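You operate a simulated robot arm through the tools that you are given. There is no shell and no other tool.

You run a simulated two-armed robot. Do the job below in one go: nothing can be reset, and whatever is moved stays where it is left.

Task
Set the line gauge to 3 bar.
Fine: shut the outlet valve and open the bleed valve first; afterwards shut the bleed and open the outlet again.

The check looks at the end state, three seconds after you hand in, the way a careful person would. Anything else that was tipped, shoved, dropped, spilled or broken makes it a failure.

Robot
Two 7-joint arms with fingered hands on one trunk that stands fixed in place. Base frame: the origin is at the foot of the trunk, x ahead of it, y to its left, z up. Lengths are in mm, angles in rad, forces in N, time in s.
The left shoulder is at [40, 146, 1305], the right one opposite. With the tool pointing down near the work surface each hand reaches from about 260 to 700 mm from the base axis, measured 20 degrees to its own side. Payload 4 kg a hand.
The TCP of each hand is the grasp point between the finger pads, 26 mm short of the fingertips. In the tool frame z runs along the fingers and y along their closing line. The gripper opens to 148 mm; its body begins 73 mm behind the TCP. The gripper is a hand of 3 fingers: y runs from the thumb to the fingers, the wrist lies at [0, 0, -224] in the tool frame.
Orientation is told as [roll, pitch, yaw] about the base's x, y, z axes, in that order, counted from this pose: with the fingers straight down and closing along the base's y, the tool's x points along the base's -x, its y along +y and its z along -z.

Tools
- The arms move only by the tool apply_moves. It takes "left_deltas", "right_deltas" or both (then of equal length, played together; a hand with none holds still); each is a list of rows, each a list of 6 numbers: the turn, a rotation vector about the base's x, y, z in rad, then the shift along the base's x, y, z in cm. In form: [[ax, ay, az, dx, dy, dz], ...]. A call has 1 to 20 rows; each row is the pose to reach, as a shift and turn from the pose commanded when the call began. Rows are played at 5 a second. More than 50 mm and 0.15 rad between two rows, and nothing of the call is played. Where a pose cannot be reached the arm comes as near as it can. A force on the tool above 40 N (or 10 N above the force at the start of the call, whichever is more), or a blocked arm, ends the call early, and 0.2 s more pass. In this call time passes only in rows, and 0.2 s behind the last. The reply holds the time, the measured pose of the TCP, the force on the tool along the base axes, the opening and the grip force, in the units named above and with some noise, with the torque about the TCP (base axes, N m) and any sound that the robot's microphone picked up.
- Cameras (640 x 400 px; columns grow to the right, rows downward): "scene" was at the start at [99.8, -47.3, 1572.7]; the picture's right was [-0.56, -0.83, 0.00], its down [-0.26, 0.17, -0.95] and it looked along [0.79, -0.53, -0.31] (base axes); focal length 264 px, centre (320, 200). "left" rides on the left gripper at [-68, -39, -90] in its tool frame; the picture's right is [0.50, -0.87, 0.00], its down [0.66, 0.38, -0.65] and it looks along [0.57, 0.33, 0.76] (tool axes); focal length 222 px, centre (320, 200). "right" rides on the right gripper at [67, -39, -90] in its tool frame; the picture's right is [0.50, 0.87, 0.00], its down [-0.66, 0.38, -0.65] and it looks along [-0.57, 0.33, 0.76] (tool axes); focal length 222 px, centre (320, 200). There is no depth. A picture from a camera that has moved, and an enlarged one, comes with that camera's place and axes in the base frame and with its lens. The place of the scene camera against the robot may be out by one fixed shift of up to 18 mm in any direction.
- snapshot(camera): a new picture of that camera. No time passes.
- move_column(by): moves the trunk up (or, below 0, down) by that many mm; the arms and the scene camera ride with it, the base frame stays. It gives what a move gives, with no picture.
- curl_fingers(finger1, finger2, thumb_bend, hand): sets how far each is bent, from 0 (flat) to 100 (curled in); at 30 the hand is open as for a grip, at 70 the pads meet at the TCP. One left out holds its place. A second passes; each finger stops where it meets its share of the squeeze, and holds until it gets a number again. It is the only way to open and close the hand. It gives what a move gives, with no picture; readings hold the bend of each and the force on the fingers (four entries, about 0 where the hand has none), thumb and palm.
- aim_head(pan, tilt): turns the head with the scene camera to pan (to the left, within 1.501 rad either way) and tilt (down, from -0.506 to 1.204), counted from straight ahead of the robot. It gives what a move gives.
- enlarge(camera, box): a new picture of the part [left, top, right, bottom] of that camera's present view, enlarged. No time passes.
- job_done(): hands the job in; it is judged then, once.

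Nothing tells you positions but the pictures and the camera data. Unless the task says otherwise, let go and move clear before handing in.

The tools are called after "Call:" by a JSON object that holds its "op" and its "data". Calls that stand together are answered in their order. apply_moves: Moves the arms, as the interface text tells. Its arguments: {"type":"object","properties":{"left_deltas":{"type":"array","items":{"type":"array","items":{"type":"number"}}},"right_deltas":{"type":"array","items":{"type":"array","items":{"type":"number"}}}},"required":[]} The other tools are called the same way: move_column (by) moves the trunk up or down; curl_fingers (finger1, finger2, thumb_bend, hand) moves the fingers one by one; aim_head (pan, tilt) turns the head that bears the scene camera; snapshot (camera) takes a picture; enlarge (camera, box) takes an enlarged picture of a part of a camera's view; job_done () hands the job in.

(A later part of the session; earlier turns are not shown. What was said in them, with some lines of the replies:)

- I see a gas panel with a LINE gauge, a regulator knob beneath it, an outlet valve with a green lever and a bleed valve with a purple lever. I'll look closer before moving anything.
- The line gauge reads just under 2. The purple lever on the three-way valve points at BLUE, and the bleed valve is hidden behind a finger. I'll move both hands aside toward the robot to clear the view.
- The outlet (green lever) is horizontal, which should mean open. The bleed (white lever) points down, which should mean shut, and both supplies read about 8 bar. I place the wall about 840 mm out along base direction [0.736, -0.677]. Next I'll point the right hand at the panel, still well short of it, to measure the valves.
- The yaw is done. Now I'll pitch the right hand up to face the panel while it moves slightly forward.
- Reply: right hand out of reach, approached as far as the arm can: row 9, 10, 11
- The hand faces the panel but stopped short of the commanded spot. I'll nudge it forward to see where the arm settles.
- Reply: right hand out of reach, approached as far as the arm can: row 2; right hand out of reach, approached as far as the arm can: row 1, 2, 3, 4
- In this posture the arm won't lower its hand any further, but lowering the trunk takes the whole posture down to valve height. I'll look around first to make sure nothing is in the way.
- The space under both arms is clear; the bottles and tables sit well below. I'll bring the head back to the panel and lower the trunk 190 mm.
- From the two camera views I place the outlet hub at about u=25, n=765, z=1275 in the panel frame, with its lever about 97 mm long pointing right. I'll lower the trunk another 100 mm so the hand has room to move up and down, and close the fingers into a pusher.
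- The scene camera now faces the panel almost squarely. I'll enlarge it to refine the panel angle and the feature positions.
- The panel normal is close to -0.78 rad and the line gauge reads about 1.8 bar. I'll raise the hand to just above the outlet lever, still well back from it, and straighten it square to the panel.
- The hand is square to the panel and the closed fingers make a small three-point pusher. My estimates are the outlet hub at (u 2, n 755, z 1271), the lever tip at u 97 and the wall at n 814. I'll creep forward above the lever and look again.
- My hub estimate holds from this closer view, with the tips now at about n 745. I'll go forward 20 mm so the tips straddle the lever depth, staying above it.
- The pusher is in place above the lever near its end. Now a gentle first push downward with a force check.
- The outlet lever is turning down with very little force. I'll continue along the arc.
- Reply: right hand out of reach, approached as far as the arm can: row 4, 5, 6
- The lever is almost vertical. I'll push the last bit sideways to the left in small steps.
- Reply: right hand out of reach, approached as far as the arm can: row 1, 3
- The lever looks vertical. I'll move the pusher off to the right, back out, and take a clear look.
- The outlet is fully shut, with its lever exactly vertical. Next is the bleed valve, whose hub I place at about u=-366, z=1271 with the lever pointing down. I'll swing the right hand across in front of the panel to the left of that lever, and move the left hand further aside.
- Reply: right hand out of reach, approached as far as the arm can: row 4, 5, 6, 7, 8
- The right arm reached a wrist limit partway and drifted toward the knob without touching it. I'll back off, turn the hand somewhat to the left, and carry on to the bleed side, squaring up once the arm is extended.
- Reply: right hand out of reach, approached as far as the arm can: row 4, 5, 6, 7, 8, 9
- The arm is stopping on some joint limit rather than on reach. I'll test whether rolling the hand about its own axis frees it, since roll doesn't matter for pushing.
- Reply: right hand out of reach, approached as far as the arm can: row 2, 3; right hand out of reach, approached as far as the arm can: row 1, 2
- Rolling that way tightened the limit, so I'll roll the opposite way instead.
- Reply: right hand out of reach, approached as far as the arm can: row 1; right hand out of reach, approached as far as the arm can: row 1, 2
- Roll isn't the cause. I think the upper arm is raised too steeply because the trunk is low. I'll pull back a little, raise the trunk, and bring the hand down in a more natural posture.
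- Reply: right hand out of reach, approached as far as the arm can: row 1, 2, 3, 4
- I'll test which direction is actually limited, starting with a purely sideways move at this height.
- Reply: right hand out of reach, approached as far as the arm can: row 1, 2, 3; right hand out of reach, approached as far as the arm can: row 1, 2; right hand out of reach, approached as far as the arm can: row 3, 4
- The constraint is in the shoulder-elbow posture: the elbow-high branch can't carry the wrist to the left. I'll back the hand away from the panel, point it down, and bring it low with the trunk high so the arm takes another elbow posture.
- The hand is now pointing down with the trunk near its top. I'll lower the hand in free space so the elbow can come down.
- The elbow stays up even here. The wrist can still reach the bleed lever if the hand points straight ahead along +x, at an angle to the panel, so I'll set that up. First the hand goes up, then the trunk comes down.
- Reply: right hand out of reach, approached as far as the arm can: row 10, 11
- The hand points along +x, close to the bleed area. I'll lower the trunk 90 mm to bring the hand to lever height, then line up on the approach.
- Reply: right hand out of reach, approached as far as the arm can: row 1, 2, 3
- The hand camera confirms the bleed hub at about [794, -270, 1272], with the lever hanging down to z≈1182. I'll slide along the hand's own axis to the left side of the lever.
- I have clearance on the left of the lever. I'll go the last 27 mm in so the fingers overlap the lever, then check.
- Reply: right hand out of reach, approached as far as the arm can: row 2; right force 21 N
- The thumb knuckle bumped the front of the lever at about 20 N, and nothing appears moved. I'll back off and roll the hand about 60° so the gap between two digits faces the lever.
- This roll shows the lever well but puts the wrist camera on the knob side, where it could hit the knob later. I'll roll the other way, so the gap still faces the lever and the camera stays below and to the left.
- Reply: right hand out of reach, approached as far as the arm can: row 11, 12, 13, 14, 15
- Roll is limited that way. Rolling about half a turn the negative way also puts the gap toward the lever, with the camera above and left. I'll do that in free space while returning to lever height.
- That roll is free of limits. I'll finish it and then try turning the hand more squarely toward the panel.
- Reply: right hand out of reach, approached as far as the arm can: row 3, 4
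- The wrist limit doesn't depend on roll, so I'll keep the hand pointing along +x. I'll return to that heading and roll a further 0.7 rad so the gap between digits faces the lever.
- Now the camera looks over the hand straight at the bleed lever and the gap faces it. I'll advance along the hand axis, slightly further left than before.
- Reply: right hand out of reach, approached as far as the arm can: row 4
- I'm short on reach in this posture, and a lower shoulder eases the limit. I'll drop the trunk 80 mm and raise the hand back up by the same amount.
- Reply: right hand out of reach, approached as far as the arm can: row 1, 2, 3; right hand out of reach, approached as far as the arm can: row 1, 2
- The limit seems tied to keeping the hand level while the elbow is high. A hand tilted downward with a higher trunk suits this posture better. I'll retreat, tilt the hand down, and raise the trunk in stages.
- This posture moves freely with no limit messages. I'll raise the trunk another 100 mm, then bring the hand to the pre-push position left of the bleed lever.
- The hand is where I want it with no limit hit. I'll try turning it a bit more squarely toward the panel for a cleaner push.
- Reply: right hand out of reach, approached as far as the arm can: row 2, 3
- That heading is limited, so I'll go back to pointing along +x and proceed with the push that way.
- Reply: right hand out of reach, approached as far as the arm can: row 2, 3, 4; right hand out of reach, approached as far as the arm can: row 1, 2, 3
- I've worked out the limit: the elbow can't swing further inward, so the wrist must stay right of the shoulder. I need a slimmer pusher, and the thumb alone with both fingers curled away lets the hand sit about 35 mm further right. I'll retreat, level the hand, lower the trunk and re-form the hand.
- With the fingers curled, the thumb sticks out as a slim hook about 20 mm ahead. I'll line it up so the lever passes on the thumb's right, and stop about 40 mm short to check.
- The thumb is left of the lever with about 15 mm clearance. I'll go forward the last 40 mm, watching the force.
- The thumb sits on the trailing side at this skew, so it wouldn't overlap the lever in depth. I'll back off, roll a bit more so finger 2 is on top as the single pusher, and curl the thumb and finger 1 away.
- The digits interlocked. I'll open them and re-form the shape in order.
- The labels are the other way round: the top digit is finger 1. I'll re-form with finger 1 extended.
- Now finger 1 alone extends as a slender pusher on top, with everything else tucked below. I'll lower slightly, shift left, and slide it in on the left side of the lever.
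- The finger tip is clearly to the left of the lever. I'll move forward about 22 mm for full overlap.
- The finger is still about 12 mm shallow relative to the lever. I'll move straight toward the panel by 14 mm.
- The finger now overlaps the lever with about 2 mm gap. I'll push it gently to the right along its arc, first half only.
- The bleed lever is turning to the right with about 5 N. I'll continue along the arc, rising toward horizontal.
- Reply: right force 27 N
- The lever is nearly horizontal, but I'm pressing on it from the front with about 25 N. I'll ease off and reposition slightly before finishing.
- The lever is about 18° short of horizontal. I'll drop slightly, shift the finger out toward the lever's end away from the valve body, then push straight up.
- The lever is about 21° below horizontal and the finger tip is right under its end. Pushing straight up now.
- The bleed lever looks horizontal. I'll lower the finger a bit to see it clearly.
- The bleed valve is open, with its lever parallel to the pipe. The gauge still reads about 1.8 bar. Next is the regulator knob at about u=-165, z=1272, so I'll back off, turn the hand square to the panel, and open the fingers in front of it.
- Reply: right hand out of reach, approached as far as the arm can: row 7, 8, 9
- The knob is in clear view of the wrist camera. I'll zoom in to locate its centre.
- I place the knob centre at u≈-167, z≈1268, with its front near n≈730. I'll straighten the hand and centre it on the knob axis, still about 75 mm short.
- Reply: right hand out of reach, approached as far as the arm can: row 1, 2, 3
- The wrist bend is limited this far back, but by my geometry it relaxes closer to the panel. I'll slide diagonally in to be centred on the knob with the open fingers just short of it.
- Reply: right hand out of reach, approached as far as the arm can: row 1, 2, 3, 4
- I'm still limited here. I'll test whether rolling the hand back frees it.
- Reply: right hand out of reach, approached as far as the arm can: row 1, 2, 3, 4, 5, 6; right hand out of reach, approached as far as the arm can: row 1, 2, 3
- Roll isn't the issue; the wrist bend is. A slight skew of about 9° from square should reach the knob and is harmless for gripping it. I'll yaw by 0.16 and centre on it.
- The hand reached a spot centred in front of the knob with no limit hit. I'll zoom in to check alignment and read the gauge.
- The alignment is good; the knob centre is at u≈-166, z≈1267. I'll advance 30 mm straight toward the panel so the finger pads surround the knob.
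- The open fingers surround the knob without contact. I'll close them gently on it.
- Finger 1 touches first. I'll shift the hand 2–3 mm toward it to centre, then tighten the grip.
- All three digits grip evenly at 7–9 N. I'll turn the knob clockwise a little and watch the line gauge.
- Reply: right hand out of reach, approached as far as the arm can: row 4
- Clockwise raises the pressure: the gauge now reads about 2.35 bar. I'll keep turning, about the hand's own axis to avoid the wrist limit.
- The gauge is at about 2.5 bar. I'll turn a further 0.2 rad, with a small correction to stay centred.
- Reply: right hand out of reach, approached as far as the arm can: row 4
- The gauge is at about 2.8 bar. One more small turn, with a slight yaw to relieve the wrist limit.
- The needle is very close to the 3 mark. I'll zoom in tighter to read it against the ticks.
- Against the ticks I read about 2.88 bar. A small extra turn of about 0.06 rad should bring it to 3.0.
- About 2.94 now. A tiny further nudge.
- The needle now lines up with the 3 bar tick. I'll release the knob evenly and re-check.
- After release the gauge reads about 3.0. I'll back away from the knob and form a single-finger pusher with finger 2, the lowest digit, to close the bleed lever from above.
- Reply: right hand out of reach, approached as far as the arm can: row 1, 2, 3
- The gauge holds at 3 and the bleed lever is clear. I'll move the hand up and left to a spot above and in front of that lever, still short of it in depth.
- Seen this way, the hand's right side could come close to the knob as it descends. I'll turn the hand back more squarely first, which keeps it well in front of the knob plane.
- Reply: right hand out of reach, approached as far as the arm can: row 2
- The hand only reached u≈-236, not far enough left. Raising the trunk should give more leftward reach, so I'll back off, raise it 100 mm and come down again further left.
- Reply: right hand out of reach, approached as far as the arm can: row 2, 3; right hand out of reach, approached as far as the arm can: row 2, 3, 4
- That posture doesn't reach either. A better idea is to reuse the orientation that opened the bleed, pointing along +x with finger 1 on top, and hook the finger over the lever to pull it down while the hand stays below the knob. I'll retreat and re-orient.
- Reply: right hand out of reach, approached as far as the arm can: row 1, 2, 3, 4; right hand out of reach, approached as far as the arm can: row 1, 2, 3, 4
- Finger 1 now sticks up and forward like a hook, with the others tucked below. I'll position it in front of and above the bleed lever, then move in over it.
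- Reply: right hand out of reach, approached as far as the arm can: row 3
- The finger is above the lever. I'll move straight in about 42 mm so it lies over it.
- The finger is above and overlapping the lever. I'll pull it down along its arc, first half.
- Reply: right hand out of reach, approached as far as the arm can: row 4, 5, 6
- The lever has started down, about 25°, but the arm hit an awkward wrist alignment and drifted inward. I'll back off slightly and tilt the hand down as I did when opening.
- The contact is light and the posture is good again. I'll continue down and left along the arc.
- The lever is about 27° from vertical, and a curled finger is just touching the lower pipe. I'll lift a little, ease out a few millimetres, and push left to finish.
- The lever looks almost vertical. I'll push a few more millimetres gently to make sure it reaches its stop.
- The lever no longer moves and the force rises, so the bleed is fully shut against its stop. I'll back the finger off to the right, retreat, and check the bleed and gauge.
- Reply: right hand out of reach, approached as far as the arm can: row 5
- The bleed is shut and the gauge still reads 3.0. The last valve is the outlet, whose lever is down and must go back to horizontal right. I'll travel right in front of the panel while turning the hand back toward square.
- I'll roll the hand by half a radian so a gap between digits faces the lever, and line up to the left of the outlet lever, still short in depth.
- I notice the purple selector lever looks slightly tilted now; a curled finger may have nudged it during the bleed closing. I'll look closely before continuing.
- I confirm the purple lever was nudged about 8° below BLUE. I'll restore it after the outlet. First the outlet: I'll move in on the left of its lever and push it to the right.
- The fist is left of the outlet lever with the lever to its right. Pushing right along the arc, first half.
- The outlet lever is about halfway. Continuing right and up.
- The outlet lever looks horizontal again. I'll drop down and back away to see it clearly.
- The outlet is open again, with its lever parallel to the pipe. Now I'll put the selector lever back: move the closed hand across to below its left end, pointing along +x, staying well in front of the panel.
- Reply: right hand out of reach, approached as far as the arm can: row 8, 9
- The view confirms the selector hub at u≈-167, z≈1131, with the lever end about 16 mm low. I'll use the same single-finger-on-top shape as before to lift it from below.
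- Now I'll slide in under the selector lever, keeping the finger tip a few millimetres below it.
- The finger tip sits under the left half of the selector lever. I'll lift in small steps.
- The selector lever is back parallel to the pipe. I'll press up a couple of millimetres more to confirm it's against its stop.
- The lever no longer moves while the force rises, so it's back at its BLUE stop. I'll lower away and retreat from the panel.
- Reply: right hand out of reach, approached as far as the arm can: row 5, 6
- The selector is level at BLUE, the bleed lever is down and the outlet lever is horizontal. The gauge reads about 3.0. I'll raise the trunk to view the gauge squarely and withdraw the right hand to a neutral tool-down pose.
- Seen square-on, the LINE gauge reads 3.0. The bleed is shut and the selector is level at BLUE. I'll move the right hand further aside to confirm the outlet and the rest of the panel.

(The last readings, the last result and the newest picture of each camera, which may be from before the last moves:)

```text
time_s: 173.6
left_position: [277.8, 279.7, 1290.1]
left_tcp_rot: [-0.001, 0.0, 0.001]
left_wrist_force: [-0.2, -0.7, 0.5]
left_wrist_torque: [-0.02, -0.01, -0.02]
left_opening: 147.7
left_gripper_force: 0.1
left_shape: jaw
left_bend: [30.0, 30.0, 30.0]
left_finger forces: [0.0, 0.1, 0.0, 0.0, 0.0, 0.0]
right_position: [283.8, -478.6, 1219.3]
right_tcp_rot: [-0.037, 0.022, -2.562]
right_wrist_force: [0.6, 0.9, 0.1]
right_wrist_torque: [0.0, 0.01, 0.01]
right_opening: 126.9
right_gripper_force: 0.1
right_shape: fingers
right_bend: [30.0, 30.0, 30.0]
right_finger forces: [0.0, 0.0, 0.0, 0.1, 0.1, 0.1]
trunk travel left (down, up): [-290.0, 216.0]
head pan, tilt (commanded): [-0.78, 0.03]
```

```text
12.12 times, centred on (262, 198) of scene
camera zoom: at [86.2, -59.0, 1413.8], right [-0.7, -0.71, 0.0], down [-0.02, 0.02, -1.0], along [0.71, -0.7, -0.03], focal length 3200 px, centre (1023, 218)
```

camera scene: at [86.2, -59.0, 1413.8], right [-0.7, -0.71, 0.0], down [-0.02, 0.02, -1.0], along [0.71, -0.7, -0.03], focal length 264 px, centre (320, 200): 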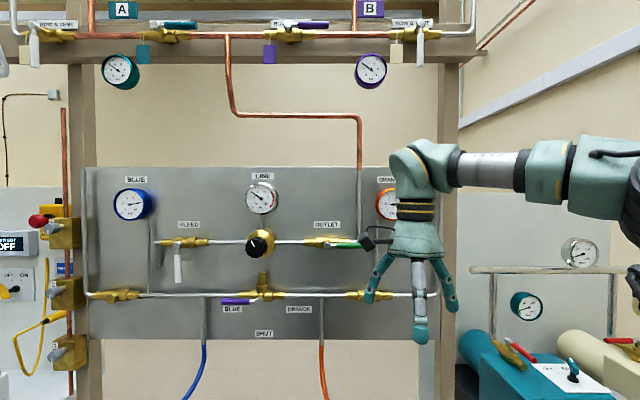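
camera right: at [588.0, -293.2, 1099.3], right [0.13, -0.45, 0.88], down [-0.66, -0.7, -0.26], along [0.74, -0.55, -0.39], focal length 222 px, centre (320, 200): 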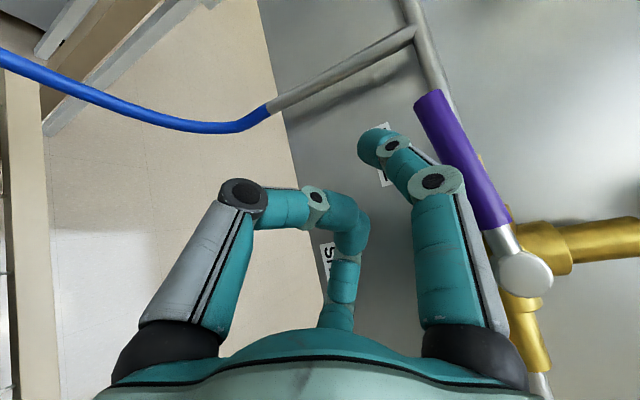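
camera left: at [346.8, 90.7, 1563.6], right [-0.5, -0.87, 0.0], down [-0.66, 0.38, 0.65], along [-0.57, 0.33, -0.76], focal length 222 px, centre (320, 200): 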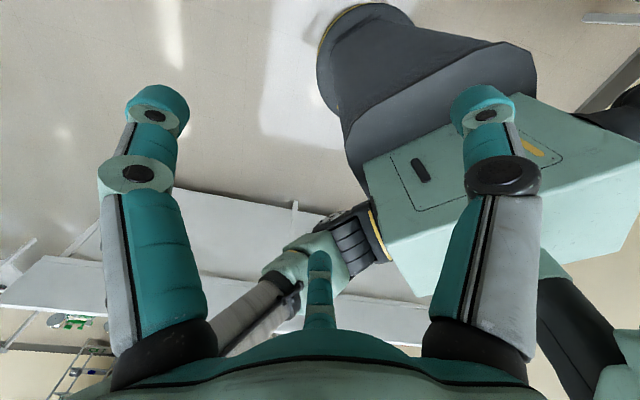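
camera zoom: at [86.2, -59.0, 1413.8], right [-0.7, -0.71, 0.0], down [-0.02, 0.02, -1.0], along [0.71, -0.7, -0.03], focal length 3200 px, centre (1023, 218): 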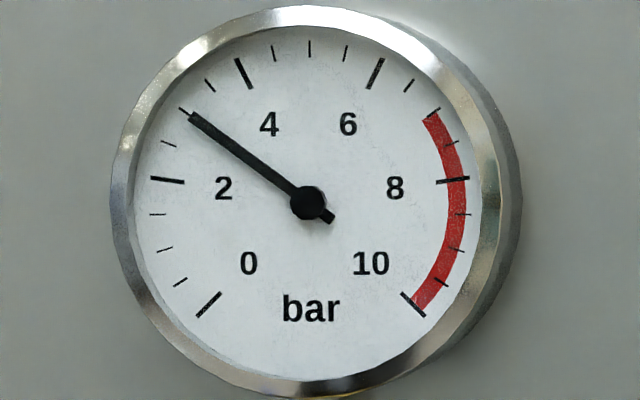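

The gauge is at 3 bar. The outlet lever's tip is still hidden behind the wrist, so I'll shift the hand a bit more and zoom in on it.

Call:
{"op": "apply_moves", "data": {"right_deltas": [[0, 0, 0, -2, -3, 2], [0, 0, 0, -4, -6, 4], [0, 0, 0, -5, -9, 5]]}}

Call:
{"op": "enlarge", "data": {"camera": "scene", "box": [300, 220, 380, 270]}}

Call:
{"op": "enlarge", "data": {"camera": "scene", "box": [140, 220, 220, 300]}}

Call:
{"op": "enlarge", "data": {"camera": "scene", "box": [200, 270, 300, 340]}}

Call:
{"op": "snapshot", "data": {"camera": "scene"}}

```text
time_s: 174.4
left_position: [278.1, 280.2, 1289.6]
left_tcp_rot: [0.0, 0.002, 0.001]
left_wrist_force: [0.2, 0.5, 0.3]
left_wrist_torque: [-0.03, 0.01, 0.04]
left_opening: 147.9
left_gripper_force: 0.0
left_shape: jaw
left_bend: [30.0, 30.0, 30.0]
left_finger forces: [0.0, 0.0, 0.0, 0.1, 0.0, 0.1]
right_position: [265.0, -502.2, 1234.4]
right_tcp_rot: [-0.037, 0.022, -2.563]
right_wrist_force: [1.0, -0.8, 0.8]
right_wrist_torque: [-0.03, -0.01, -0.02]
right_opening: 126.4
right_gripper_force: 0.1
right_shape: fingers
right_bend: [30.0, 30.0, 30.0]
right_finger forces: [0.0, 0.1, 0.0, 0.0, 0.0, 0.1]
right hand out of reach, approached as far as the arm can: row 1, 2, 3
trunk travel left (down, up): [-290.0, 216.0]
head pan, tilt (commanded): [-0.78, 0.03]
```

```text
8.00 times, centred on (340, 245) of scene
camera zoom: at [87.2, -58.4, 1413.7], right [-0.7, -0.71, 0.0], down [-0.02, 0.02, -1.0], along [0.71, -0.7, -0.03], focal length 2112 px, centre (160, -160)
```

zoom: 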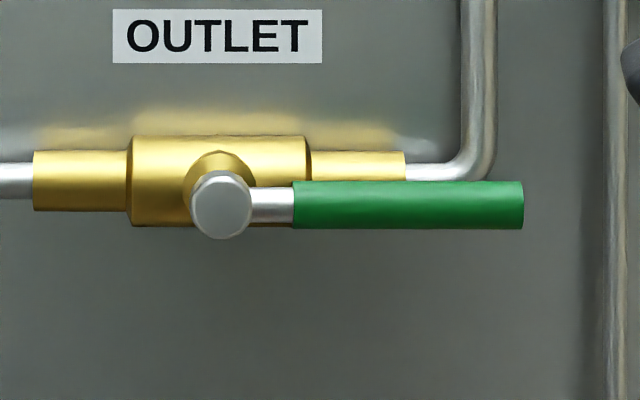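

```text
5.00 times, centred on (180, 260) of scene
camera zoom: at [87.2, -58.4, 1413.7], right [-0.7, -0.71, 0.0], down [-0.02, 0.02, -1.0], along [0.71, -0.7, -0.03], focal length 1320 px, centre (1020, -100)
```

zoom: 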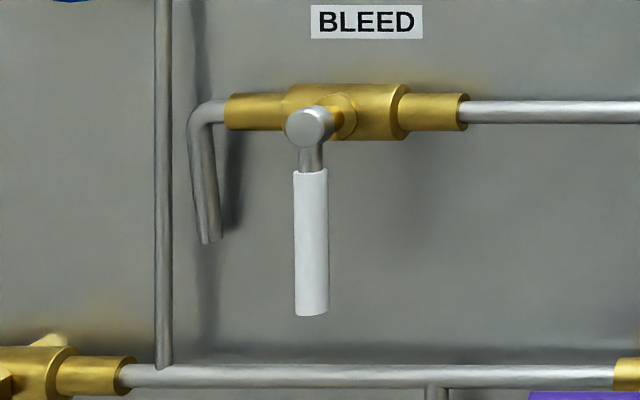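

```text
5.71 times, centred on (250, 305) of scene
camera zoom: at [87.2, -58.4, 1413.7], right [-0.7, -0.71, 0.0], down [-0.02, 0.02, -1.0], along [0.71, -0.7, -0.03], focal length 1508 px, centre (720, -400)
```

zoom: 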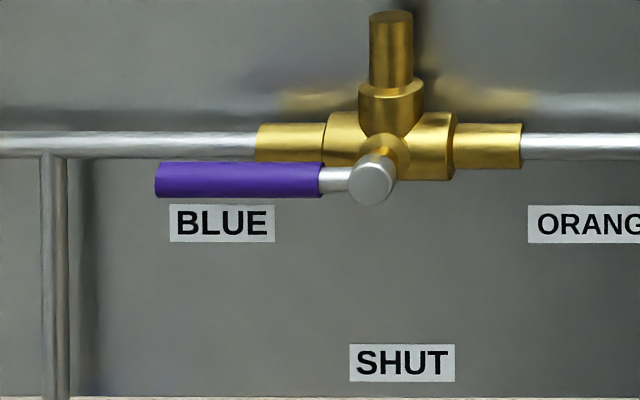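

```text
taken
camera scene: at [87.2, -58.4, 1413.7], right [-0.7, -0.71, 0.0], down [-0.02, 0.02, -1.0], along [0.71, -0.7, -0.03], focal length 264 px, centre (320, 200)
```

scene: 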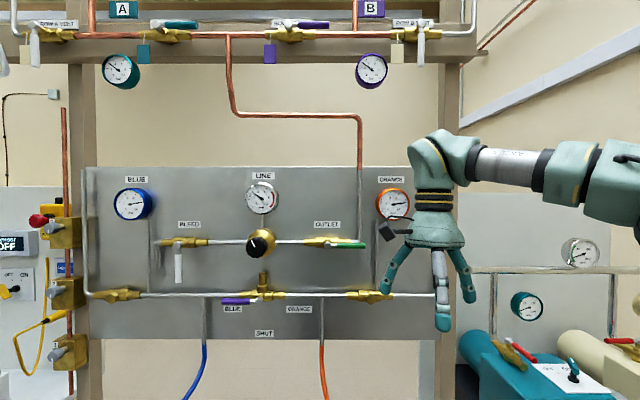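

Everything checks out: the LINE needle sits on the 3 bar tick, the bleed lever is vertical (shut), the outlet lever is horizontal (open) and the selector is back level at BLUE. Both hands are clear of the panel, so I'm handing in.

Call:
{"op": "job_done", "data": {}}

```text
The job is handed in.
```

The LINE gauge reads 3.0 bar, and the valves are back in their working positions. I shut the outlet and opened the bleed before turning the regulator. Afterwards I shut the bleed and opened the outlet again.

- **Outlet:** open, with its lever level and parallel to the pipe.
- **Bleed:** shut, with its lever straight down against its stop.
- **Selector (purple lever):** while closing the bleed, a curled finger nudged this lever about 8–10° off BLUE. I pushed it back up to its stop, and it is level at BLUE again.
- **Contacts:** a finger also bumped the bleed lever lightly from the front and may have brushed the lower pipe. I saw no sign that either moved.

Both hands have let go and are clear of the panel. I checked the gauge and all three levers square-on just before handing in.
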